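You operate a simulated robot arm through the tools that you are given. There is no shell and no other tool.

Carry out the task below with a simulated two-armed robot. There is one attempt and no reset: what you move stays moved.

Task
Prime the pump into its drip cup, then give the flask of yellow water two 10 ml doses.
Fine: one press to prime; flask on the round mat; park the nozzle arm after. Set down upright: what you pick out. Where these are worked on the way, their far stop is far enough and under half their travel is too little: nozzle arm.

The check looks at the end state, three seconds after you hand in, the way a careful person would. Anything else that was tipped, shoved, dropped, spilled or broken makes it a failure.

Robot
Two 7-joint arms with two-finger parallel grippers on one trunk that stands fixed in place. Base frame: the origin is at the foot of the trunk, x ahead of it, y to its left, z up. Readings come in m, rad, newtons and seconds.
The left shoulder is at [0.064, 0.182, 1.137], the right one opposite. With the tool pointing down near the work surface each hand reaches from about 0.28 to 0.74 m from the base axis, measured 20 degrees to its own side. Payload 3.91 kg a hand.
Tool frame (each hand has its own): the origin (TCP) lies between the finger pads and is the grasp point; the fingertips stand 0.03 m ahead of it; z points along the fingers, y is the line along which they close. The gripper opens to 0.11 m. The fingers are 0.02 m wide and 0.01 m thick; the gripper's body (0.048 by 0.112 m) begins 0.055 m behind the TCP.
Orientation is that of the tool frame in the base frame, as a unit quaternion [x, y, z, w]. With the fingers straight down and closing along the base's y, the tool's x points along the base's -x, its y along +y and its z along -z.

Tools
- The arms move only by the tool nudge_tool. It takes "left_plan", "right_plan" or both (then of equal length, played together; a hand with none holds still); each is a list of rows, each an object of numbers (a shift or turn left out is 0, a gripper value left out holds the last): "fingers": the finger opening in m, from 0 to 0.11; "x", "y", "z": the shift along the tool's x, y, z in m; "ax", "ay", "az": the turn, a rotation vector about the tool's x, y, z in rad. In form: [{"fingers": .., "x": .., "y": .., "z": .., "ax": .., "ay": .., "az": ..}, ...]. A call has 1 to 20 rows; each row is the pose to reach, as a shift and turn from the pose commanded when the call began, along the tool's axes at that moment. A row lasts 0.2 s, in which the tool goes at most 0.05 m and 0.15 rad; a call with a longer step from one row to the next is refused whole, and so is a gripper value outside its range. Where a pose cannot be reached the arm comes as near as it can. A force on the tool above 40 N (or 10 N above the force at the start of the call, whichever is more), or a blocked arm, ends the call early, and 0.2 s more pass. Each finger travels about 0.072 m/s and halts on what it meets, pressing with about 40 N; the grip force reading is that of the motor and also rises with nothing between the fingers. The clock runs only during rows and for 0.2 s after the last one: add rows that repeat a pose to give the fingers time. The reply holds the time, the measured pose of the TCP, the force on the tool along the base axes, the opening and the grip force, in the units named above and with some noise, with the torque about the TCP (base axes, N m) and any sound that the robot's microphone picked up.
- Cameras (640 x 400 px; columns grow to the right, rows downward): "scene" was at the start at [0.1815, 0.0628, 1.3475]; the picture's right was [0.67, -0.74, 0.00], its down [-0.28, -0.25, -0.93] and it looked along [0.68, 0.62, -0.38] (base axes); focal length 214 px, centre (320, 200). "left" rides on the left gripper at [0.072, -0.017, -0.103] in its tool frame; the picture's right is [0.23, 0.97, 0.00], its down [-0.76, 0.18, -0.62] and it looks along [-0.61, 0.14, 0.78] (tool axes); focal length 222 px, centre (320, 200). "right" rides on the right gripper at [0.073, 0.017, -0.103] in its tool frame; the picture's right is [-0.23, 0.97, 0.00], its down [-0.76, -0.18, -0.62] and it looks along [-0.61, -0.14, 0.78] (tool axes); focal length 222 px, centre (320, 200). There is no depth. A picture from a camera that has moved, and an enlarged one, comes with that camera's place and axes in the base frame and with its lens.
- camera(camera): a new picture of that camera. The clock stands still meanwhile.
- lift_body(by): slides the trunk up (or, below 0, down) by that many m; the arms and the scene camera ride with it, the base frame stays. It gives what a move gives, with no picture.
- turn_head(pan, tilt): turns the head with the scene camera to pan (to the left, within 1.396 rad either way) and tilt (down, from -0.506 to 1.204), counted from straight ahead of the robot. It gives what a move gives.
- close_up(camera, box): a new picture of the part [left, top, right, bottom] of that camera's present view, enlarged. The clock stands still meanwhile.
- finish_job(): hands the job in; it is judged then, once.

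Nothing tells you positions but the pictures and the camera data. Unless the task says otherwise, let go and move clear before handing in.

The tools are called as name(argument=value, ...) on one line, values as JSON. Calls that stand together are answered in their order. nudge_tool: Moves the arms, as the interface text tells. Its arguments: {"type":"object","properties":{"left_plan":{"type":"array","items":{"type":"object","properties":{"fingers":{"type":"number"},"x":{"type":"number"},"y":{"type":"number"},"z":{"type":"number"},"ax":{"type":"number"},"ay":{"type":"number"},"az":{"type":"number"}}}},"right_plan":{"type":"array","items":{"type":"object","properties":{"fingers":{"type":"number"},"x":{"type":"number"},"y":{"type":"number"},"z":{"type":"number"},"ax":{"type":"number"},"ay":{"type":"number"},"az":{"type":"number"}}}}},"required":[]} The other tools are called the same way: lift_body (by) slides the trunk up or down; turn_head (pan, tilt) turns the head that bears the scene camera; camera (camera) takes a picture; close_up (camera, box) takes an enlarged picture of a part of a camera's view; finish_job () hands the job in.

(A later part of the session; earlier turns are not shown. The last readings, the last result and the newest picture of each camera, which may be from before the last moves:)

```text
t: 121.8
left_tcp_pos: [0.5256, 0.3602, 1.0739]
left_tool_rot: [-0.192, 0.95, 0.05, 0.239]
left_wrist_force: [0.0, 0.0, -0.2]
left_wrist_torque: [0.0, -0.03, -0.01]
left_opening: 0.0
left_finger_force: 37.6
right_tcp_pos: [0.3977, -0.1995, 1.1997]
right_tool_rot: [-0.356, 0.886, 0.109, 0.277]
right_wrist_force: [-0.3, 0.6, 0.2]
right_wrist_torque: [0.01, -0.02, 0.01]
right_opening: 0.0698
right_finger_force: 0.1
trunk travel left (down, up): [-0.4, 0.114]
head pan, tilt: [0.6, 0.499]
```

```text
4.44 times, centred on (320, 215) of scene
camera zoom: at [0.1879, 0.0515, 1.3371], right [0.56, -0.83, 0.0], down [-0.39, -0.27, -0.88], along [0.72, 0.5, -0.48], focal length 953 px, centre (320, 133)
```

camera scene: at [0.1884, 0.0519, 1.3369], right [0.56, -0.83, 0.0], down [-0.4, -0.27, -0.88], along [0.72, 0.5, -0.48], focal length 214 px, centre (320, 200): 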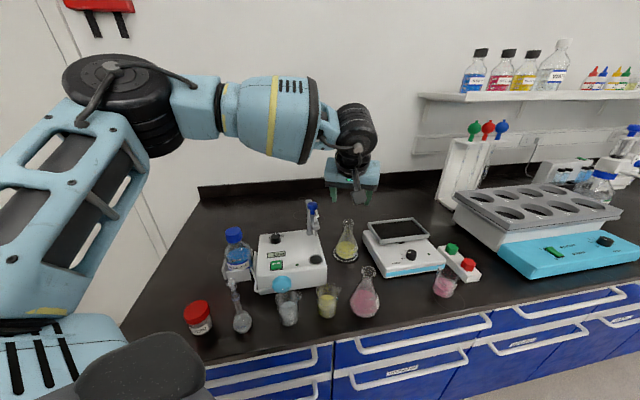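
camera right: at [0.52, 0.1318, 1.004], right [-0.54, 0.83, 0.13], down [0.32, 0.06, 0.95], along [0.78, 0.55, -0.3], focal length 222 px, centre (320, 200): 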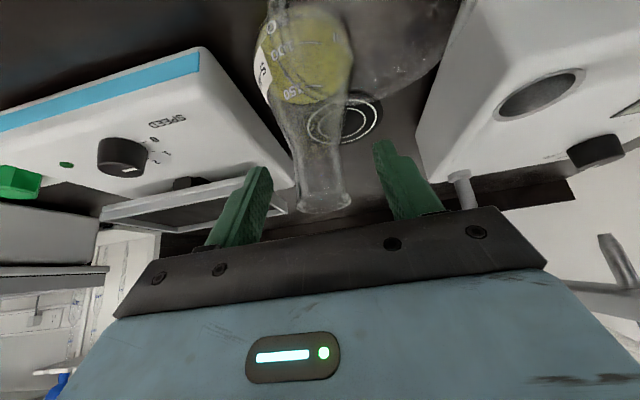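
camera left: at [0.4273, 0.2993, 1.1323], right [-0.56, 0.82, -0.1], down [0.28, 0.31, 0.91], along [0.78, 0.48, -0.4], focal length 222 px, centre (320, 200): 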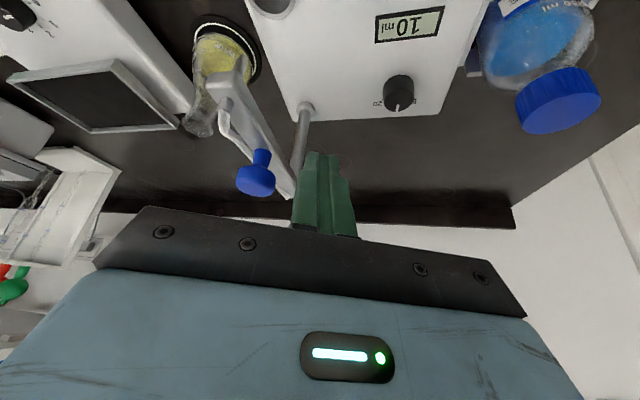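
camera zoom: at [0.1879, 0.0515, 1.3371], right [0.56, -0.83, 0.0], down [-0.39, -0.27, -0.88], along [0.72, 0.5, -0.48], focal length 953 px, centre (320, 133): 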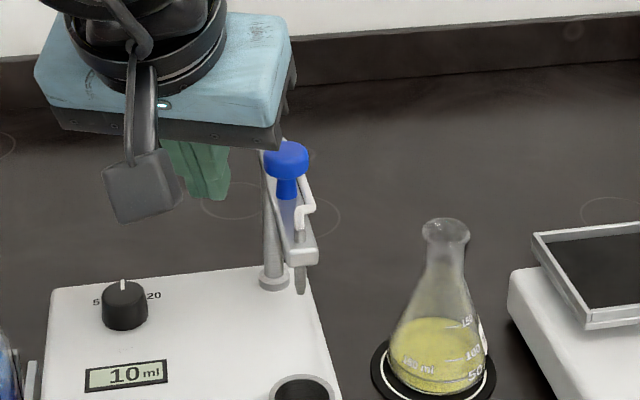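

I'm beside the handle at the right height. I'll push it along the first part of its arc and look.

nudge_tool(left_plan=[{"x": -0.0081, "y": -0.0189, "z": 0.0019}, {"x": -0.0098, "y": -0.0282, "z": 0.0027}, {"x": -0.0116, "y": -0.0375, "z": 0.0035}, {"x": -0.0154, "y": -0.0464, "z": 0.0054}, {"x": -0.0192, "y": -0.0553, "z": 0.0073}])

camera(camera="left")

close_up(camera="scene", box=[270, 170, 370, 260])

```text
t: 123.0
left_tcp_pos: [0.5644, 0.3171, 1.0753]
left_tool_rot: [-0.192, 0.95, 0.051, 0.24]
left_wrist_force: [0.2, 0.1, -0.3]
left_wrist_torque: [0.03, 0.02, 0.0]
left_opening: 0.0002
left_finger_force: 37.5
right_tcp_pos: [0.3978, -0.1992, 1.1999]
right_tool_rot: [-0.356, 0.886, 0.11, 0.276]
right_wrist_force: [0.4, -0.6, -0.2]
right_wrist_torque: [-0.02, 0.04, 0.01]
right_opening: 0.0699
right_finger_force: 0.1
trunk travel left (down, up): [-0.4, 0.114]
head pan, tilt: [0.6, 0.499]
```

```text
taken
camera left: at [0.467, 0.257, 1.1325], right [-0.56, 0.82, -0.1], down [0.28, 0.31, 0.91], along [0.78, 0.48, -0.4], focal length 222 px, centre (320, 200)
```

left: 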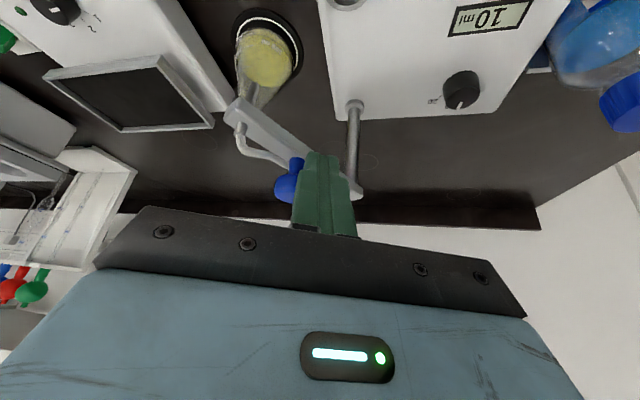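

```text
4.44 times, centred on (320, 215) of scene
camera zoom: at [0.1882, 0.0513, 1.337], right [0.56, -0.83, 0.0], down [-0.4, -0.27, -0.88], along [0.72, 0.5, -0.48], focal length 953 px, centre (320, 133)
```

zoom: 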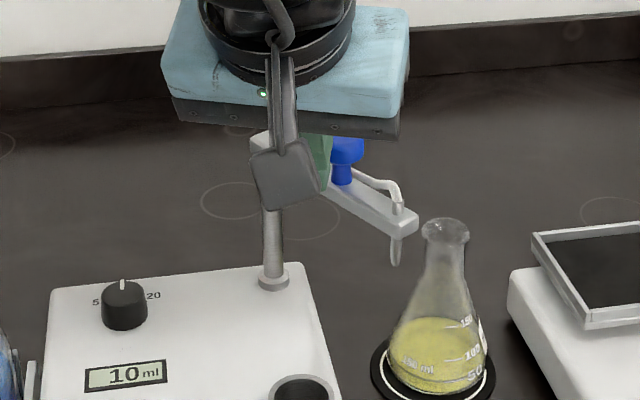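

The arm swings freely. I'll continue along the arc towards the mat.

nudge_tool(left_plan=[{"x": -0.0057, "y": -0.0076, "z": 0.003}, {"x": -0.0113, "y": -0.0152, "z": 0.0059}, {"x": -0.0184, "y": -0.0209, "z": 0.0096}, {"x": -0.0255, "y": -0.0266, "z": 0.0134}, {"x": -0.0336, "y": -0.0301, "z": 0.0177}, {"x": -0.0416, "y": -0.0336, "z": 0.022}, {"x": -0.0416, "y": -0.0336, "z": 0.022}])

camera(camera="left")

close_up(camera="scene", box=[290, 170, 390, 260])

```text
t: 124.6
left_tcp_pos: [0.6204, 0.3062, 1.0751]
left_tool_rot: [-0.192, 0.951, 0.051, 0.238]
left_wrist_force: [-4.5, -3.8, -2.9]
left_wrist_torque: [-0.07, 0.13, 0.04]
left_opening: 0.0
left_finger_force: 37.7
right_tcp_pos: [0.3976, -0.2001, 1.2002]
right_tool_rot: [-0.356, 0.886, 0.11, 0.277]
right_wrist_force: [-0.2, -0.1, -0.4]
right_wrist_torque: [-0.01, -0.01, 0.01]
right_opening: 0.07
right_finger_force: 0.0
trunk travel left (down, up): [-0.4, 0.114]
head pan, tilt: [0.6, 0.499]
```

```text
taken
camera left: at [0.523, 0.2452, 1.1329], right [-0.56, 0.82, -0.1], down [0.28, 0.31, 0.91], along [0.78, 0.48, -0.4], focal length 222 px, centre (320, 200)
```

left: 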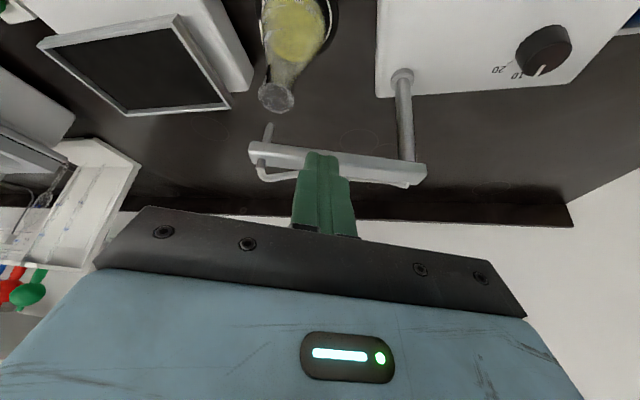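

```text
4.44 times, centred on (340, 215) of scene
camera zoom: at [0.1877, 0.0514, 1.337], right [0.56, -0.83, 0.0], down [-0.39, -0.27, -0.88], along [0.72, 0.5, -0.48], focal length 953 px, centre (231, 133)
```

zoom: 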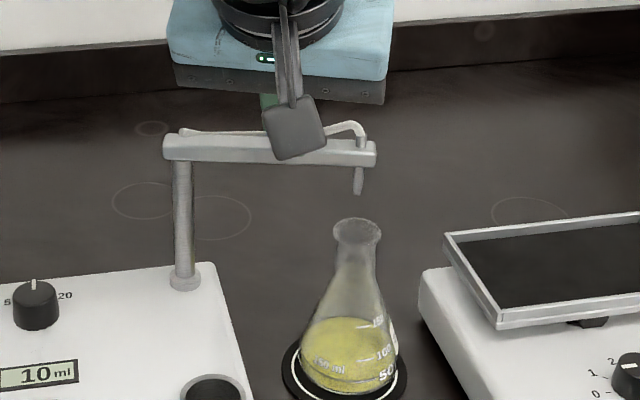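

The nozzle is nearly over the flask mouth. I'll ease it onward to its far stop, watching the force.

nudge_tool(left_plan=[{"x": -0.0044, "y": -0.001, "z": 0.0024}, {"x": -0.0075, "y": -0.0015, "z": 0.0042}, {"x": -0.0112, "y": -0.002, "z": 0.0061}])

camera(camera="left")

close_up(camera="scene", box=[290, 170, 390, 260])

```text
t: 125.3
left_tcp_pos: [0.624, 0.3031, 1.0745]
left_tool_rot: [-0.19, 0.953, 0.049, 0.231]
left_wrist_force: [-16.8, -6.5, 1.3]
left_wrist_torque: [-0.12, 0.24, 0.07]
left_opening: 0.0
left_finger_force: 37.4
right_tcp_pos: [0.3969, -0.1994, 1.2024]
right_tool_rot: [-0.357, 0.885, 0.11, 0.277]
right_wrist_force: [0.0, -0.3, 0.3]
right_wrist_torque: [0.02, -0.01, 0.01]
right_opening: 0.0697
right_finger_force: 0.2
trunk travel left (down, up): [-0.4, 0.114]
head pan, tilt: [0.6, 0.499]
stopped in row 3 (left hand): the force on the tool passed its limit at 42 N (the readings are from after the stop); the commanded pose is now the measured one
```

```text
taken
camera left: at [0.527, 0.2445, 1.1325], right [-0.56, 0.82, -0.1], down [0.29, 0.31, 0.9], along [0.77, 0.48, -0.42], focal length 222 px, centre (320, 200)
```

left: 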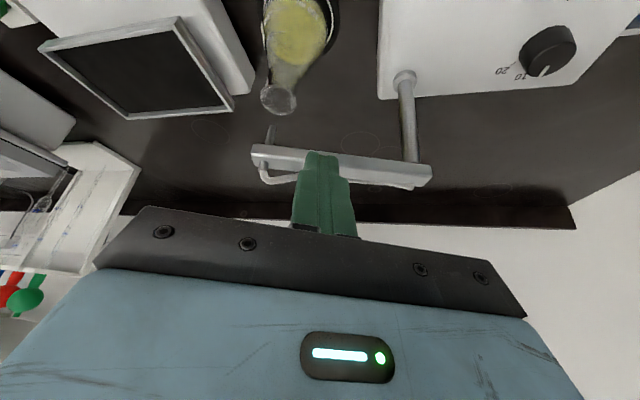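

```text
4.44 times, centred on (340, 215) of scene
camera zoom: at [0.1858, 0.0514, 1.3376], right [0.56, -0.83, 0.0], down [-0.39, -0.27, -0.88], along [0.73, 0.5, -0.48], focal length 953 px, centre (231, 133)
```

zoom: 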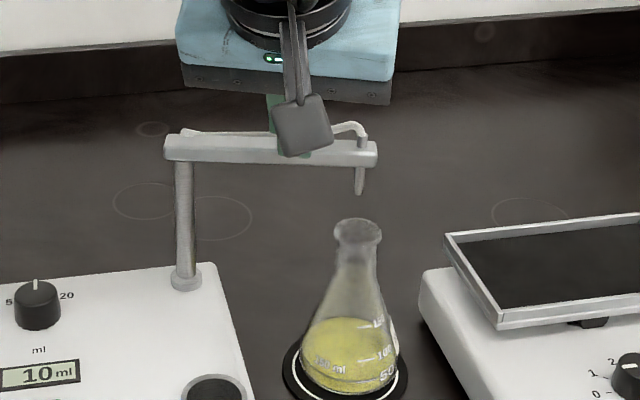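

The arm is at its far stop, over the flask. I'll back the finger off and rise, then check the nozzle against the flask mouth from both cameras.

nudge_tool(left_plan=[{"x": 0.0086, "y": -0.0017, "z": -0.0047}, {"x": 0.0171, "y": -0.0034, "z": -0.0093}, {"x": 0.003, "y": -0.0034, "z": -0.036}, {"x": -0.012, "y": -0.0034, "z": -0.062}, {"x": -0.012, "y": -0.0034, "z": -0.062}])

close_up(camera="left", box=[210, 40, 350, 180])

close_up(camera="scene", box=[300, 190, 380, 260])

close_up(camera="right", box=[420, 0, 640, 150])

```text
t: 126.5
left_tcp_pos: [0.6106, 0.2958, 1.135]
left_tool_rot: [-0.191, 0.952, 0.049, 0.232]
left_wrist_force: [-0.2, 0.5, 0.1]
left_wrist_torque: [0.0, 0.01, 0.0]
left_opening: 0.0
left_finger_force: 37.2
right_tcp_pos: [0.3975, -0.1996, 1.2005]
right_tool_rot: [-0.357, 0.886, 0.11, 0.276]
right_wrist_force: [-0.1, 0.2, 0.0]
right_wrist_torque: [0.01, -0.01, 0.02]
right_opening: 0.0703
right_finger_force: 0.0
trunk travel left (down, up): [-0.4, 0.114]
head pan, tilt: [0.6, 0.499]
```

```text
2.86 times, centred on (280, 110) of left
camera zoom: at [0.5136, 0.2357, 1.194], right [-0.56, 0.82, -0.1], down [0.29, 0.31, 0.91], along [0.77, 0.48, -0.41], focal length 635 px, centre (434, 457)
```

zoom: 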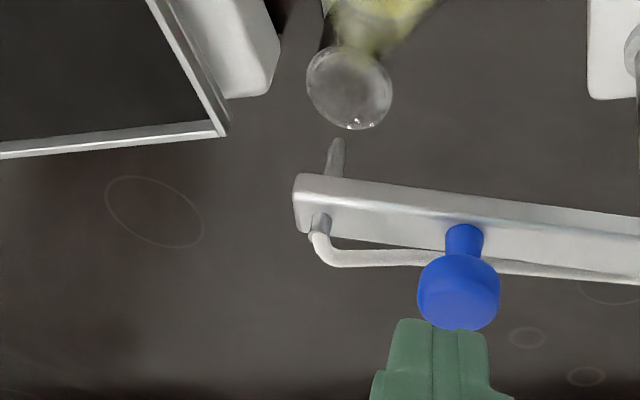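

```text
5.71 times, centred on (340, 225) of scene
camera zoom: at [0.1883, 0.0519, 1.3369], right [0.56, -0.83, 0.0], down [-0.4, -0.27, -0.88], along [0.72, 0.5, -0.48], focal length 1226 px, centre (206, 57)
```

zoom: 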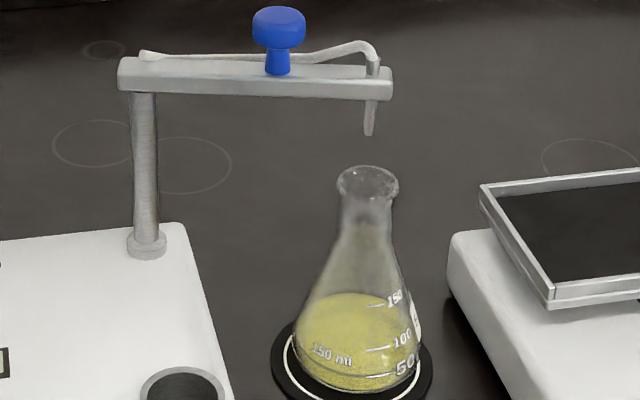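

```text
2.67 times, centred on (530, 75) of right
camera zoom: at [0.3018, -0.2682, 1.2449], right [-0.54, 0.83, 0.13], down [0.32, 0.06, 0.95], along [0.78, 0.55, -0.3], focal length 592 px, centre (-240, 533)
```

zoom: 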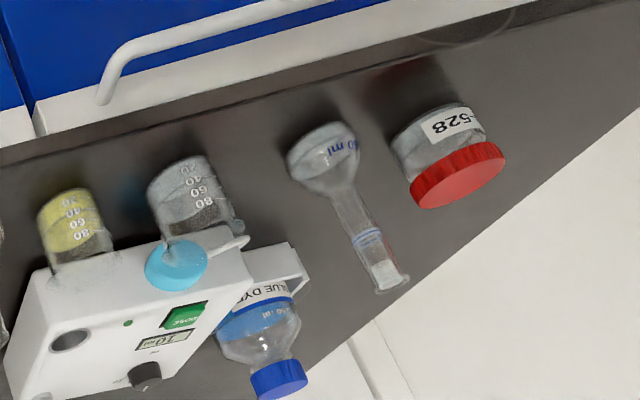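

The nozzle projects onto the centre of the flask mouth in both views, with the tip about 3 cm above the rim. Next I'll take the left hand back over the DOSE button, upright.

nudge_tool(left_plan=[{"x": -0.0138, "z": -0.0266}, {"x": 0.0115, "y": 0.0315, "z": -0.0396, "ay": 0.1}, {"x": 0.0369, "y": 0.063, "z": -0.0526, "ay": 0.2}, {"x": 0.0622, "y": 0.0944, "z": -0.0656, "ay": 0.3}, {"x": 0.0876, "y": 0.1259, "z": -0.0786, "ay": 0.4}, {"x": 0.0876, "y": 0.1259, "z": -0.0786, "ay": 0.478}, {"x": 0.0876, "y": 0.1259, "z": -0.0786, "ay": 0.478}])

nudge_tool(left_plan=[{"az": -0.1}, {"az": -0.2}, {"az": -0.2}])

camera(camera="left")

camera(camera="scene")

```text
t: 128.1
left_tcp_pos: [0.4562, 0.3696, 1.1636]
left_tool_rot: [-0.198, 0.98, 0.003, 0.0]
left_wrist_force: [0.3, -0.8, 0.0]
left_wrist_torque: [0.0, -0.01, 0.0]
left_opening: 0.0
left_finger_force: 37.9
right_tcp_pos: [0.3964, -0.1991, 1.2021]
right_tool_rot: [-0.358, 0.885, 0.11, 0.276]
right_wrist_force: [-1.5, 0.0, -0.5]
right_wrist_torque: [-0.02, -0.02, -0.03]
right_opening: 0.0699
right_finger_force: 0.0
trunk travel left (down, up): [-0.4, 0.114]
head pan, tilt: [0.6, 0.499]
```

```text
t: 128.9
left_tcp_pos: [0.4567, 0.3669, 1.1627]
left_tool_rot: [-0.295, 0.956, 0.003, 0.001]
left_wrist_force: [-1.1, -0.5, -0.1]
left_wrist_torque: [-0.02, 0.04, -0.01]
left_opening: 0.0
left_finger_force: 37.5
right_tcp_pos: [0.3977, -0.2, 1.2001]
right_tool_rot: [-0.356, 0.886, 0.111, 0.276]
right_wrist_force: [-0.1, -0.7, 0.7]
right_wrist_torque: [0.0, 0.0, 0.0]
right_opening: 0.07
right_finger_force: 0.0
trunk travel left (down, up): [-0.4, 0.114]
head pan, tilt: [0.6, 0.499]
```

```text
taken
camera left: at [0.4071, 0.3115, 1.2671], right [-0.74, 0.68, 0.01], down [0.53, 0.57, 0.63], along [0.42, 0.46, -0.78], focal length 222 px, centre (320, 200)
```

left: 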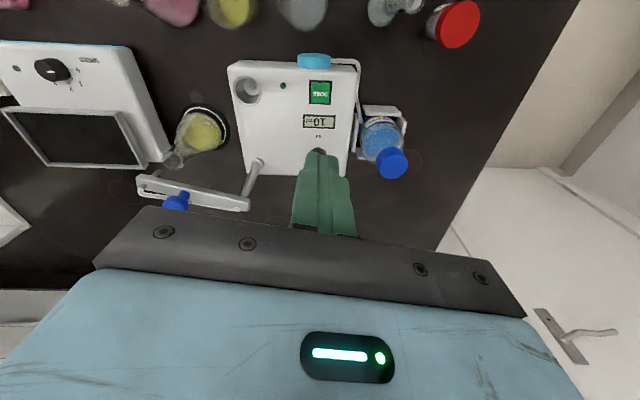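

```text
taken
camera scene: at [0.188, 0.0517, 1.337], right [0.56, -0.83, 0.0], down [-0.4, -0.27, -0.88], along [0.72, 0.5, -0.48], focal length 214 px, centre (320, 200)
```

scene: 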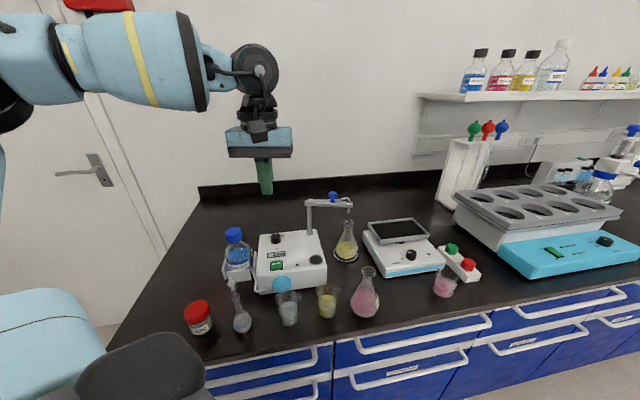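

I'm aligned over the button, so I'll descend to just above it.

nudge_tool(left_plan=[{"z": 0.045}, {"z": 0.09}, {"z": 0.135}, {"z": 0.175}, {"z": 0.19}, {"z": 0.19}])

close_up(camera="left", box=[260, 100, 380, 200])

close_up(camera="scene", box=[240, 190, 370, 300])

```text
t: 130.3
left_tcp_pos: [0.4582, 0.3704, 0.9729]
left_tool_rot: [-0.293, 0.956, 0.002, 0.0]
left_wrist_force: [-0.6, -0.2, 0.3]
left_wrist_torque: [0.01, 0.01, 0.0]
left_opening: 0.0
left_finger_force: 37.3
right_tcp_pos: [0.398, -0.1987, 1.2004]
right_tool_rot: [-0.356, 0.886, 0.11, 0.277]
right_wrist_force: [0.2, -0.1, 0.9]
right_wrist_torque: [0.01, 0.01, -0.01]
right_opening: 0.07
right_finger_force: 0.2
trunk travel left (down, up): [-0.4, 0.114]
head pan, tilt: [0.6, 0.499]
```

```text
4.00 times, centred on (320, 150) of left
camera zoom: at [0.4068, 0.3141, 1.0771], right [-0.74, 0.68, 0.01], down [0.53, 0.57, 0.63], along [0.42, 0.46, -0.78], focal length 888 px, centre (320, 400)
```

zoom: 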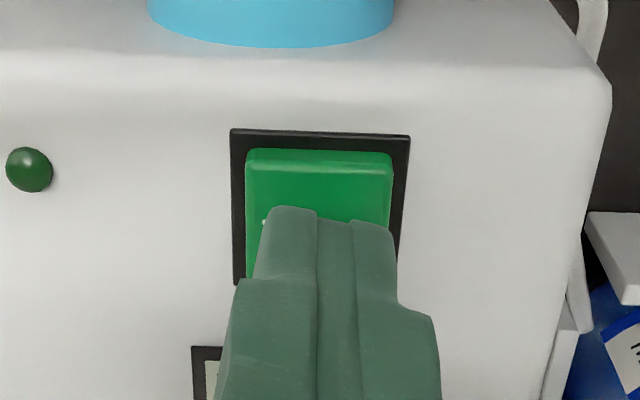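

```text
3.64 times, centred on (305, 245) of scene
camera zoom: at [0.188, 0.0518, 1.337], right [0.56, -0.83, 0.0], down [-0.39, -0.27, -0.88], along [0.72, 0.5, -0.48], focal length 780 px, centre (374, 36)
```

zoom: 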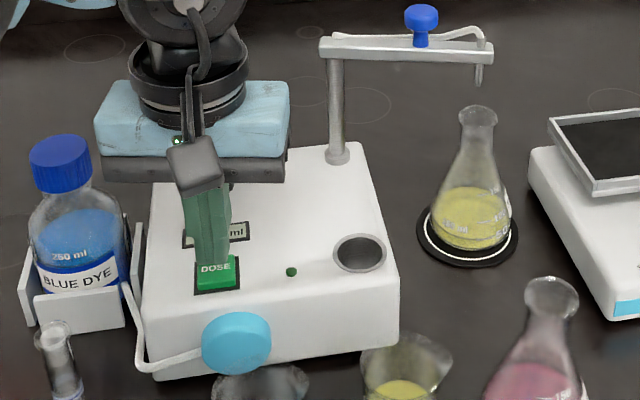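

nudge_tool(left_plan=[{"z": 0.004}, {"z": 0.008}, {"z": 0.011}, {"z": 0.013}, {"z": 0.0145}])

close_up(camera="scene", box=[240, 190, 370, 300])

```text
t: 131.5
left_tcp_pos: [0.4578, 0.3691, 0.957]
left_tool_rot: [-0.294, 0.956, 0.003, 0.001]
left_wrist_force: [-2.4, 0.8, 4.3]
left_wrist_torque: [0.01, 0.03, -0.04]
left_opening: 0.0001
left_finger_force: 38.0
right_tcp_pos: [0.3976, -0.1995, 1.2002]
right_tool_rot: [-0.356, 0.886, 0.109, 0.277]
right_wrist_force: [0.3, 0.1, 0.4]
right_wrist_torque: [0.01, -0.04, -0.03]
right_opening: 0.0699
right_finger_force: 0.0
trunk travel left (down, up): [-0.4, 0.114]
head pan, tilt: [0.6, 0.499]
heard: click
```

```text
3.64 times, centred on (305, 245) of scene
camera zoom: at [0.1874, 0.0515, 1.3372], right [0.56, -0.83, 0.0], down [-0.39, -0.27, -0.88], along [0.72, 0.5, -0.48], focal length 780 px, centre (374, 36)
```

zoom: 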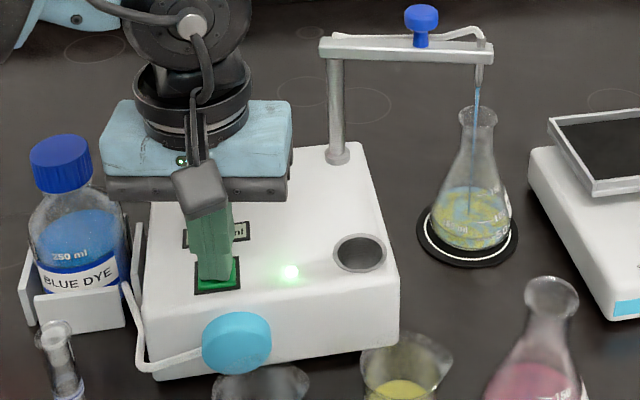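

A click was heard and the dye streams straight into the flask. I'll lift off and wait until the dose ends.

nudge_tool(left_plan=[{"z": -0.008}, {"z": -0.016}, {"z": -0.02}, {"z": -0.02}, {"z": -0.02}, {"z": -0.02}, {"z": -0.02}, {"z": -0.02}, {"z": -0.02}, {"z": -0.02}, {"z": -0.02}, {"z": -0.02}])

close_up(camera="scene", box=[240, 190, 370, 300])

```text
t: 134.1
left_tcp_pos: [0.4577, 0.3687, 0.9758]
left_tool_rot: [-0.294, 0.956, 0.003, 0.001]
left_wrist_force: [-0.6, -0.1, 0.1]
left_wrist_torque: [0.0, -0.02, 0.0]
left_opening: 0.0
left_finger_force: 38.0
right_tcp_pos: [0.398, -0.1997, 1.2008]
right_tool_rot: [-0.356, 0.886, 0.109, 0.277]
right_wrist_force: [0.1, -0.2, -0.3]
right_wrist_torque: [0.01, 0.02, 0.02]
right_opening: 0.0701
right_finger_force: 0.1
trunk travel left (down, up): [-0.4, 0.114]
head pan, tilt: [0.6, 0.499]
```

```text
3.64 times, centred on (305, 245) of scene
camera zoom: at [0.188, 0.0517, 1.337], right [0.56, -0.83, 0.0], down [-0.4, -0.27, -0.88], along [0.72, 0.5, -0.48], focal length 780 px, centre (374, 36)
```

zoom: 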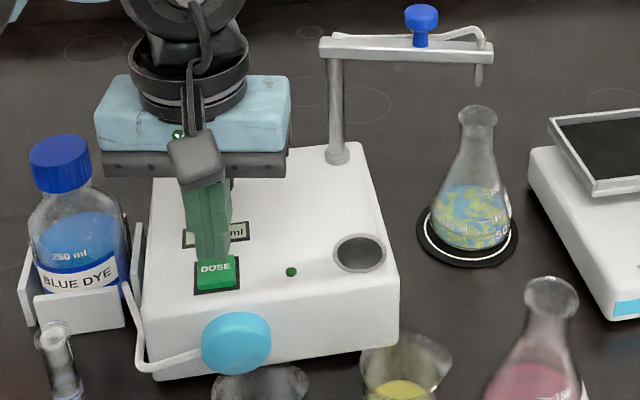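

The first dose has ended, the light is off and nothing spilled. Now the second press.

nudge_tool(left_plan=[{"z": 0.006}, {"z": 0.011}, {"z": 0.015}, {"z": 0.018}, {"z": 0.0195}])

close_up(camera="scene", box=[240, 190, 370, 300])

```text
t: 135.3
left_tcp_pos: [0.4578, 0.3669, 0.9592]
left_tool_rot: [-0.295, 0.956, 0.003, 0.001]
left_wrist_force: [0.5, 0.0, 0.8]
left_wrist_torque: [-0.02, -0.02, -0.02]
left_opening: 0.0
left_finger_force: 37.5
right_tcp_pos: [0.3989, -0.1993, 1.2008]
right_tool_rot: [-0.356, 0.886, 0.109, 0.277]
right_wrist_force: [0.0, -0.3, -0.2]
right_wrist_torque: [-0.03, 0.01, -0.01]
right_opening: 0.0699
right_finger_force: 0.0
trunk travel left (down, up): [-0.4, 0.114]
head pan, tilt: [0.6, 0.499]
heard: click
```

```text
3.64 times, centred on (305, 245) of scene
camera zoom: at [0.1879, 0.0517, 1.337], right [0.56, -0.83, 0.0], down [-0.39, -0.27, -0.88], along [0.72, 0.5, -0.48], focal length 780 px, centre (374, 36)
```

zoom: 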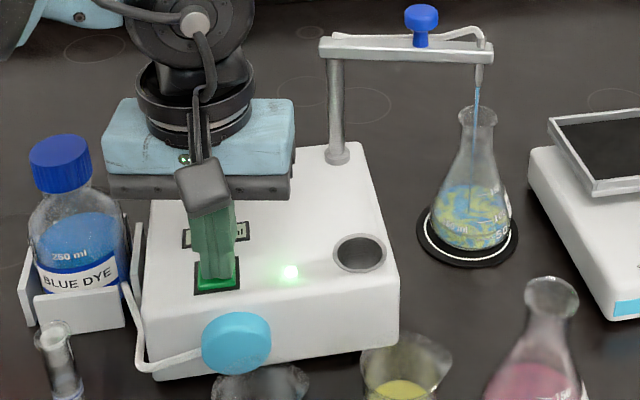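

The second dose is running. I'll lift well clear of the button and wait.

nudge_tool(left_plan=[{"z": -0.01}, {"z": -0.03}, {"z": -0.07}, {"z": -0.11}, {"z": -0.15}, {"z": -0.18}, {"z": -0.18}, {"z": -0.18}, {"z": -0.18}, {"z": -0.18}, {"z": -0.18}, {"z": -0.18}])

close_up(camera="scene", box=[240, 190, 370, 300])

camera(camera="left")

```text
t: 137.9
left_tcp_pos: [0.4565, 0.3679, 1.1418]
left_tool_rot: [-0.293, 0.956, 0.004, 0.0]
left_wrist_force: [0.9, -0.1, 0.2]
left_wrist_torque: [-0.02, -0.04, 0.01]
left_opening: 0.0
left_finger_force: 37.5
right_tcp_pos: [0.3977, -0.1992, 1.2005]
right_tool_rot: [-0.357, 0.886, 0.11, 0.276]
right_wrist_force: [-0.1, 0.2, -0.7]
right_wrist_torque: [0.03, -0.05, 0.04]
right_opening: 0.07
right_finger_force: 0.0
trunk travel left (down, up): [-0.4, 0.114]
head pan, tilt: [0.6, 0.499]
```

```text
3.64 times, centred on (305, 245) of scene
camera zoom: at [0.188, 0.0517, 1.337], right [0.56, -0.83, 0.0], down [-0.4, -0.27, -0.88], along [0.72, 0.5, -0.48], focal length 780 px, centre (374, 36)
```

zoom: 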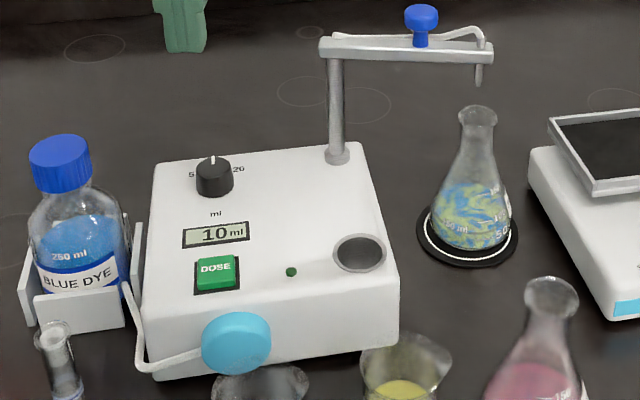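

```text
taken
camera left: at [0.406, 0.3114, 1.2453], right [-0.74, 0.68, 0.01], down [0.53, 0.57, 0.63], along [0.42, 0.46, -0.78], focal length 222 px, centre (320, 200)
```

left: 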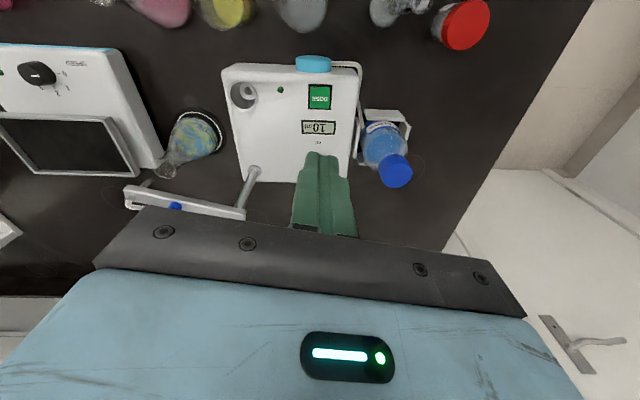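

Both doses are in, nothing spilled, and the display reads 10 ml. To park the nozzle arm I'll grip its blue handle, now near (0.645, 0.320), and swing it back over the drip cup. First I'll set the hand's orientation here.

nudge_tool(left_plan=[{"az": 0.1, "fingers": 0.06}, {"az": 0.2, "fingers": 0.06}, {"az": 0.2, "fingers": 0.06}])

nudge_tool(left_plan=[{"ay": -0.13}, {"ay": -0.26}, {"ay": -0.39}, {"ay": -0.5}, {"ay": -0.5}])

```text
t: 138.7
left_tcp_pos: [0.4577, 0.367, 1.1404]
left_tool_rot: [-0.197, 0.98, 0.004, 0.0]
left_wrist_force: [0.2, 0.0, 0.5]
left_wrist_torque: [-0.01, 0.03, -0.01]
left_opening: 0.0599
left_finger_force: 0.1
right_tcp_pos: [0.398, -0.1995, 1.2002]
right_tool_rot: [-0.357, 0.886, 0.11, 0.276]
right_wrist_force: [0.8, 0.4, -0.5]
right_wrist_torque: [0.02, -0.02, 0.06]
right_opening: 0.0701
right_finger_force: 0.0
trunk travel left (down, up): [-0.4, 0.114]
head pan, tilt: [0.6, 0.499]
```

```text
t: 139.9
left_tcp_pos: [0.4576, 0.3675, 1.1376]
left_tool_rot: [-0.191, 0.95, 0.052, 0.243]
left_wrist_force: [-0.5, 0.7, 0.3]
left_wrist_torque: [-0.03, 0.0, 0.02]
left_opening: 0.0603
left_finger_force: 0.1
right_tcp_pos: [0.3983, -0.1992, 1.1998]
right_tool_rot: [-0.356, 0.886, 0.11, 0.277]
right_wrist_force: [1.0, 0.1, 0.0]
right_wrist_torque: [-0.03, 0.0, 0.01]
right_opening: 0.0701
right_finger_force: 0.0
trunk travel left (down, up): [-0.4, 0.114]
head pan, tilt: [0.6, 0.499]
```

nudge_tool(left_plan=[{"x": -0.0263, "y": -0.0233, "z": 0.0137}, {"x": -0.0527, "y": -0.0467, "z": 0.0275}, {"x": -0.079, "y": -0.07, "z": 0.0412}, {"x": -0.1054, "y": -0.0934, "z": 0.055}, {"x": -0.1317, "y": -0.1167, "z": 0.0687}, {"x": -0.1317, "y": -0.1167, "z": 0.0687}])

camera(camera="left")

close_up(camera="left", box=[220, 40, 420, 200])

close_up(camera="scene", box=[280, 150, 400, 260])

```text
t: 141.3
left_tcp_pos: [0.6377, 0.317, 1.1423]
left_tool_rot: [-0.191, 0.95, 0.052, 0.243]
left_wrist_force: [0.5, 0.5, 0.3]
left_wrist_torque: [-0.04, -0.04, 0.02]
left_opening: 0.0603
left_finger_force: 0.1
right_tcp_pos: [0.3972, -0.2011, 1.2004]
right_tool_rot: [-0.357, 0.885, 0.11, 0.277]
right_wrist_force: [0.3, 0.1, 1.0]
right_wrist_torque: [-0.02, -0.01, 0.01]
right_opening: 0.07
right_finger_force: 0.0
trunk travel left (down, up): [-0.4, 0.114]
head pan, tilt: [0.6, 0.499]
```

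```text
taken
camera left: at [0.5409, 0.2569, 1.199], right [-0.56, 0.82, -0.1], down [0.27, 0.3, 0.91], along [0.78, 0.48, -0.39], focal length 222 px, centre (320, 200)
```

left: 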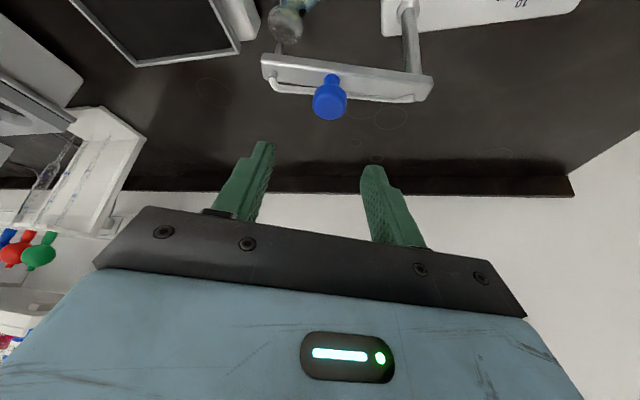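

```text
2.50 times, centred on (320, 120) of left
camera zoom: at [0.5409, 0.2569, 1.199], right [-0.56, 0.82, -0.1], down [0.27, 0.3, 0.91], along [0.78, 0.48, -0.39], focal length 555 px, centre (320, 400)
```

zoom: 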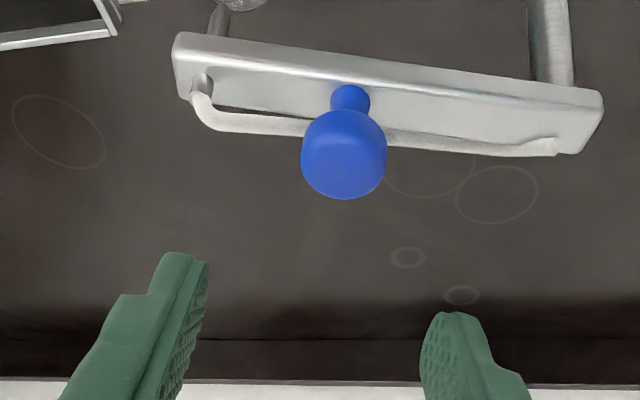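

```text
3.64 times, centred on (340, 205) of scene
camera zoom: at [0.1869, 0.0514, 1.3372], right [0.56, -0.83, 0.0], down [-0.39, -0.27, -0.88], along [0.72, 0.5, -0.48], focal length 780 px, centre (247, 182)
```

zoom: 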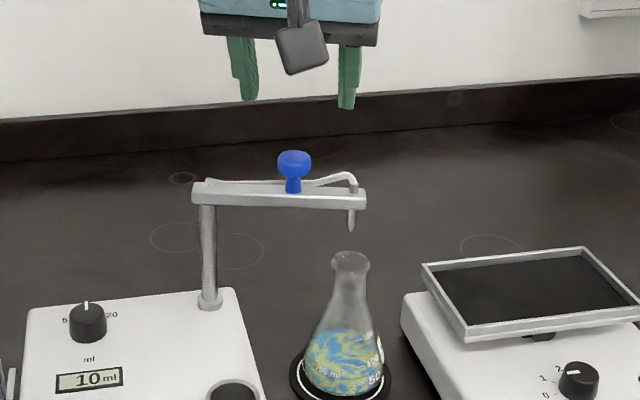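

The handle is centred between the fingers. I'll lower around it and close.

nudge_tool(left_plan=[{"x": 0.0102, "z": 0.0196}, {"x": 0.0203, "z": 0.0391}, {"x": 0.0305, "z": 0.0587}, {"x": 0.0305, "z": 0.0587}])

close_up(camera="left", box=[220, 80, 420, 240])

close_up(camera="scene", box=[280, 150, 400, 260])

```text
t: 142.3
left_tcp_pos: [0.6402, 0.3176, 1.0734]
left_tool_rot: [-0.19, 0.95, 0.051, 0.243]
left_wrist_force: [-0.2, 0.1, -0.6]
left_wrist_torque: [0.0, 0.02, 0.04]
left_opening: 0.0601
left_finger_force: 0.0
right_tcp_pos: [0.3978, -0.2014, 1.2003]
right_tool_rot: [-0.356, 0.885, 0.109, 0.277]
right_wrist_force: [1.1, 0.1, 0.2]
right_wrist_torque: [-0.01, -0.02, 0.03]
right_opening: 0.0701
right_finger_force: 0.0
trunk travel left (down, up): [-0.4, 0.114]
head pan, tilt: [0.6, 0.499]
```

```text
2.50 times, centred on (320, 160) of left
camera zoom: at [0.5419, 0.2567, 1.1302], right [-0.56, 0.82, -0.1], down [0.27, 0.3, 0.91], along [0.78, 0.48, -0.39], focal length 555 px, centre (320, 300)
```

zoom: 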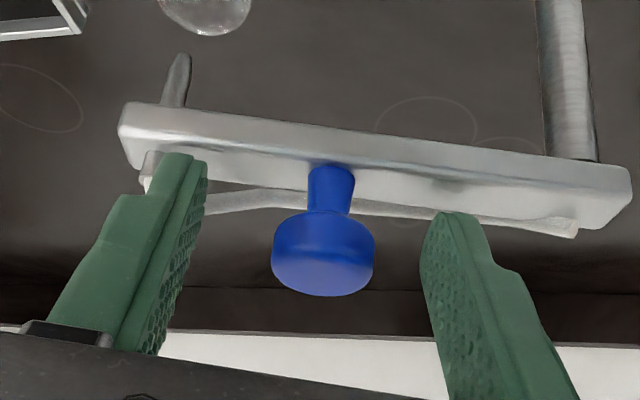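

```text
3.64 times, centred on (340, 205) of scene
camera zoom: at [0.1877, 0.0515, 1.3371], right [0.56, -0.83, 0.0], down [-0.39, -0.27, -0.88], along [0.72, 0.5, -0.48], focal length 780 px, centre (247, 182)
```

zoom: 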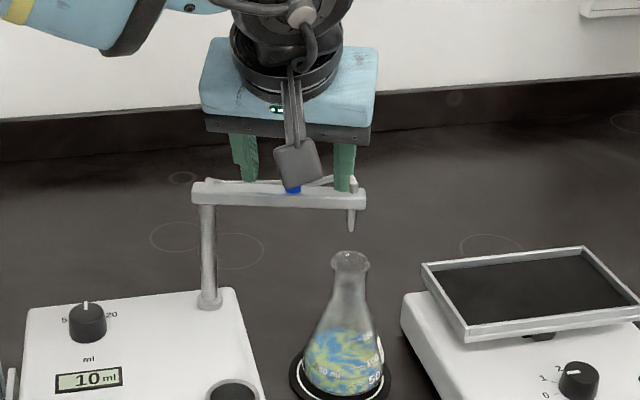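

I'll rise slightly and ease back to keep the fingertips off the hose, then close on the handle.

nudge_tool(left_plan=[{"x": 0.0015, "z": -0.0077}, {"x": 0.0015, "z": -0.0077, "fingers": 0.045}, {"x": 0.0015, "z": -0.0077, "fingers": 0.035}, {"x": 0.0015, "z": -0.0077, "fingers": 0.024}, {"x": 0.0015, "z": -0.0077, "fingers": 0.024}])

close_up(camera="left", box=[220, 80, 420, 240])

close_up(camera="scene", box=[280, 150, 400, 260])

```text
t: 143.5
left_tcp_pos: [0.6363, 0.317, 1.0794]
left_tool_rot: [-0.192, 0.95, 0.053, 0.242]
left_wrist_force: [-3.5, 5.9, 0.5]
left_wrist_torque: [0.05, 0.09, 0.09]
left_opening: 0.0251
left_finger_force: 45.3
right_tcp_pos: [0.3965, -0.198, 1.1998]
right_tool_rot: [-0.357, 0.885, 0.11, 0.277]
right_wrist_force: [-0.5, 0.0, 0.4]
right_wrist_torque: [0.0, -0.01, -0.01]
right_opening: 0.0701
right_finger_force: 0.0
trunk travel left (down, up): [-0.4, 0.114]
head pan, tilt: [0.6, 0.499]
```

```text
2.50 times, centred on (320, 160) of left
camera zoom: at [0.5373, 0.2565, 1.1368], right [-0.56, 0.82, -0.1], down [0.27, 0.3, 0.91], along [0.78, 0.49, -0.39], focal length 555 px, centre (320, 300)
```

zoom: 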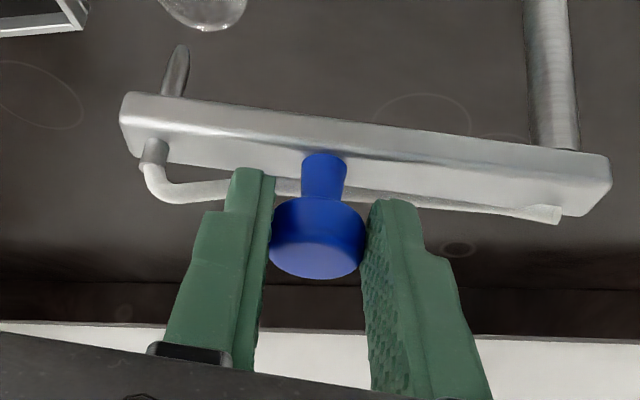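

```text
3.64 times, centred on (340, 205) of scene
camera zoom: at [0.1875, 0.0525, 1.3371], right [0.56, -0.83, 0.0], down [-0.39, -0.27, -0.88], along [0.72, 0.5, -0.48], focal length 780 px, centre (247, 182)
```

zoom: 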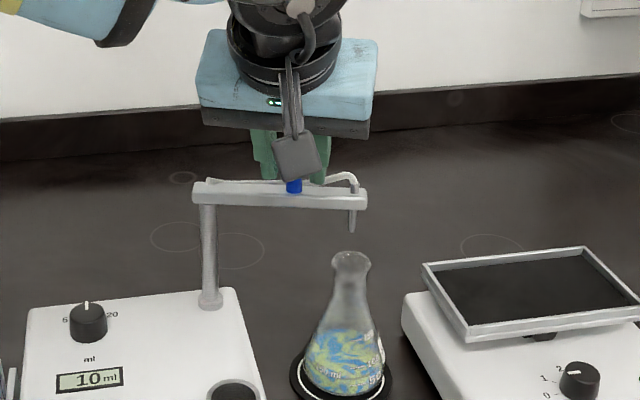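

The handle is held. I'll swing it back along the first part of the arc and check forces.

nudge_tool(left_plan=[{"x": 0.0074, "y": -0.0001, "z": -0.0041}, {"x": 0.0158, "y": 0.001, "z": -0.0087}, {"x": 0.024, "y": 0.0036, "z": -0.0132}, {"x": 0.032, "y": 0.0074, "z": -0.0175}])

close_up(camera="left", box=[220, 80, 420, 240])

close_up(camera="scene", box=[260, 160, 380, 270])

```text
t: 144.5
left_tcp_pos: [0.6, 0.3077, 1.0819]
left_tool_rot: [-0.19, 0.95, 0.051, 0.244]
left_wrist_force: [0.6, -6.5, 0.1]
left_wrist_torque: [-0.2, 0.06, -0.2]
left_opening: 0.0276
left_finger_force: 3.9
right_tcp_pos: [0.398, -0.2015, 1.1995]
right_tool_rot: [-0.357, 0.886, 0.109, 0.277]
right_wrist_force: [0.2, 0.0, 0.5]
right_wrist_torque: [0.01, 0.03, 0.0]
right_opening: 0.07
right_finger_force: 0.1
trunk travel left (down, up): [-0.4, 0.114]
head pan, tilt: [0.6, 0.499]
```

```text
2.50 times, centred on (320, 160) of left
camera zoom: at [0.5018, 0.2471, 1.1385], right [-0.56, 0.82, -0.1], down [0.27, 0.3, 0.91], along [0.78, 0.48, -0.39], focal length 555 px, centre (320, 300)
```

zoom: 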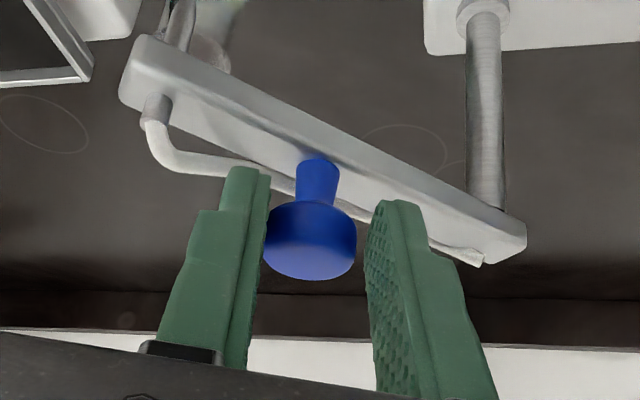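

```text
3.64 times, centred on (320, 215) of scene
camera zoom: at [0.188, 0.0506, 1.3371], right [0.56, -0.83, 0.0], down [-0.4, -0.27, -0.88], along [0.72, 0.5, -0.48], focal length 780 px, centre (320, 146)
```

zoom: 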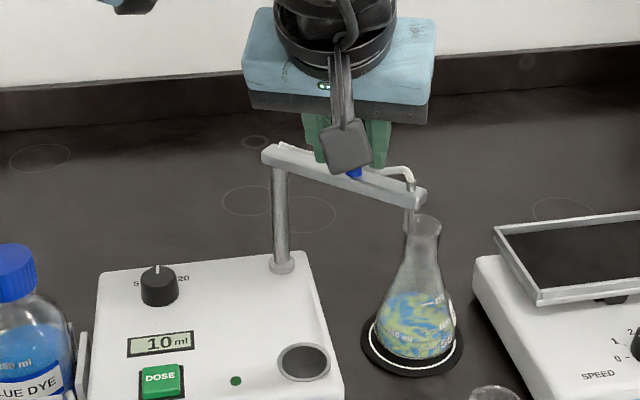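

nudge_tool(left_plan=[{"x": 0.0073, "y": 0.0049, "z": -0.004, "fingers": 0.02}, {"x": 0.0139, "y": 0.011, "z": -0.0076}, {"x": 0.0198, "y": 0.0182, "z": -0.0108}, {"x": 0.0247, "y": 0.0261, "z": -0.0134}, {"x": 0.0288, "y": 0.0352, "z": -0.0156}, {"x": 0.0288, "y": 0.0352, "z": -0.0156}])

close_up(camera="left", box=[220, 60, 460, 250])

close_up(camera="scene", box=[260, 160, 380, 270])

```text
t: 145.9
left_tcp_pos: [0.555, 0.3291, 1.0828]
left_tool_rot: [-0.191, 0.949, 0.054, 0.244]
left_wrist_force: [-3.2, -4.0, 11.8]
left_wrist_torque: [-0.18, 0.5, 0.18]
left_opening: 0.0251
left_finger_force: 45.5
right_tcp_pos: [0.3977, -0.2003, 1.2008]
right_tool_rot: [-0.356, 0.886, 0.11, 0.277]
right_wrist_force: [0.1, 0.2, -0.7]
right_wrist_torque: [-0.01, 0.0, -0.01]
right_opening: 0.0699
right_finger_force: 0.2
trunk travel left (down, up): [-0.4, 0.114]
head pan, tilt: [0.6, 0.499]
```

```text
2.11 times, centred on (340, 155) of left
camera zoom: at [0.4569, 0.268, 1.1385], right [-0.56, 0.82, -0.1], down [0.27, 0.3, 0.91], along [0.78, 0.49, -0.39], focal length 468 px, centre (278, 295)
```

zoom: 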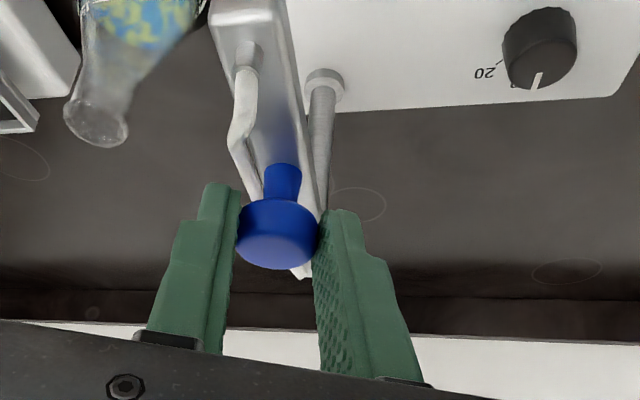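

```text
3.64 times, centred on (320, 215) of scene
camera zoom: at [0.1866, 0.0506, 1.3374], right [0.56, -0.83, 0.0], down [-0.39, -0.27, -0.88], along [0.72, 0.5, -0.48], focal length 780 px, centre (320, 146)
```

zoom: 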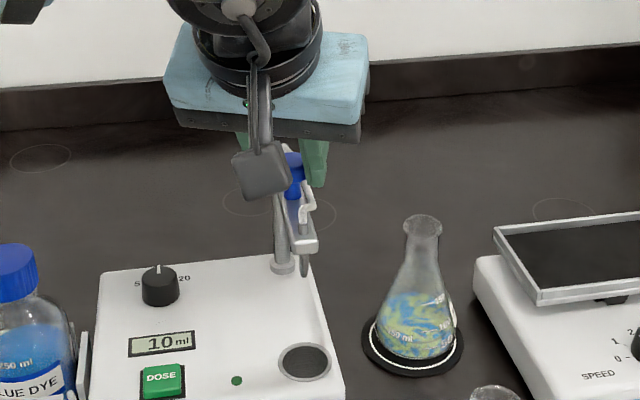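

The arm is back over the drip cup, matching its original picture position. I'll nudge it slightly further to make sure it sits at its stop.

nudge_tool(left_plan=[{"x": 0.0007, "y": 0.0019, "z": 0.0}, {"x": 0.0014, "y": 0.0037, "z": 0.0}, {"x": 0.0014, "y": 0.0037, "z": 0.0}])

close_up(camera="scene", box=[270, 170, 370, 260])

```text
t: 146.7
left_tcp_pos: [0.5538, 0.3291, 1.0816]
left_tool_rot: [-0.189, 0.95, 0.051, 0.245]
left_wrist_force: [8.3, -12.5, 15.5]
left_wrist_torque: [-0.53, -0.07, -0.02]
left_opening: 0.0253
left_finger_force: 44.7
right_tcp_pos: [0.3977, -0.2009, 1.2002]
right_tool_rot: [-0.356, 0.886, 0.111, 0.277]
right_wrist_force: [0.3, -0.2, 0.4]
right_wrist_torque: [-0.01, 0.03, 0.02]
right_opening: 0.0701
right_finger_force: 0.0
trunk travel left (down, up): [-0.4, 0.114]
head pan, tilt: [0.6, 0.499]
```

```text
4.44 times, centred on (320, 215) of scene
camera zoom: at [0.1878, 0.0492, 1.3372], right [0.56, -0.83, 0.0], down [-0.39, -0.27, -0.88], along [0.72, 0.5, -0.48], focal length 953 px, centre (320, 133)
```

zoom: 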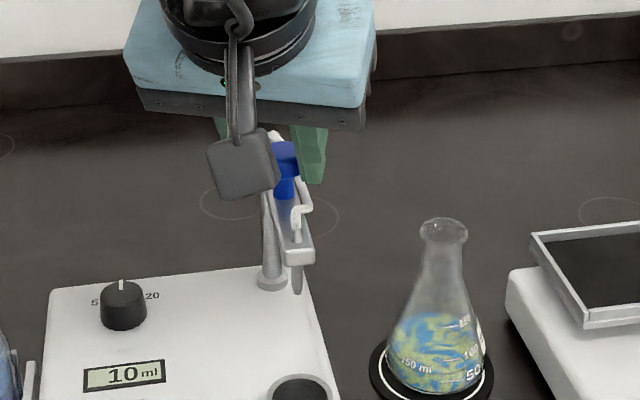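

It rests against its stop. I'll open the fingers and lift straight off.

nudge_tool(left_plan=[{"y": -0.003, "fingers": 0.03}, {"y": -0.003, "fingers": 0.045}, {"y": -0.003, "fingers": 0.06}, {"y": -0.003, "fingers": 0.06}, {"x": -0.0144, "y": -0.003, "z": -0.0263}, {"x": -0.0336, "y": -0.003, "z": -0.0615}, {"x": -0.048, "y": -0.003, "z": -0.0878}, {"x": -0.048, "y": -0.003, "z": -0.0878}])

camera(camera="left")

close_up(camera="scene", box=[270, 170, 370, 260])

```text
t: 148.5
left_tcp_pos: [0.554, 0.3281, 1.1803]
left_tool_rot: [-0.191, 0.95, 0.053, 0.242]
left_wrist_force: [-0.1, -0.5, 0.3]
left_wrist_torque: [0.01, 0.03, 0.01]
left_opening: 0.0598
left_finger_force: 0.0
right_tcp_pos: [0.3987, -0.1994, 1.1994]
right_tool_rot: [-0.356, 0.886, 0.11, 0.276]
right_wrist_force: [-0.2, -0.5, 0.2]
right_wrist_torque: [-0.02, 0.02, -0.02]
right_opening: 0.0701
right_finger_force: 0.0
trunk travel left (down, up): [-0.4, 0.114]
head pan, tilt: [0.6, 0.499]
```

```text
taken
camera left: at [0.456, 0.2678, 1.2381], right [-0.56, 0.82, -0.1], down [0.27, 0.3, 0.91], along [0.78, 0.48, -0.39], focal length 222 px, centre (320, 200)
```

left: 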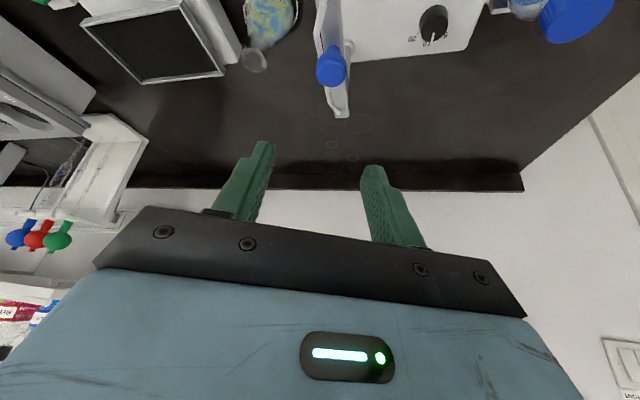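

```text
4.44 times, centred on (320, 215) of scene
camera zoom: at [0.1882, 0.0518, 1.3369], right [0.56, -0.83, 0.0], down [-0.4, -0.27, -0.88], along [0.72, 0.5, -0.48], focal length 953 px, centre (320, 133)
```

zoom: 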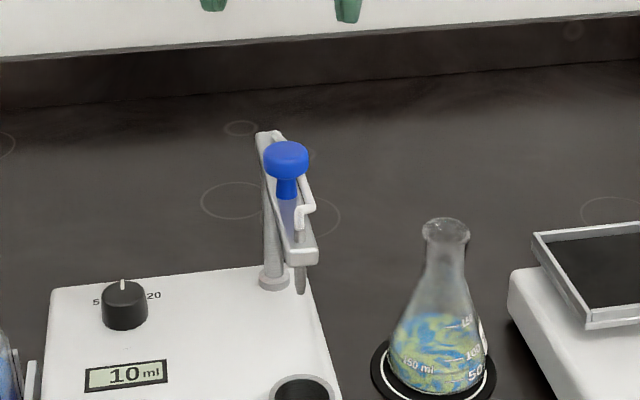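

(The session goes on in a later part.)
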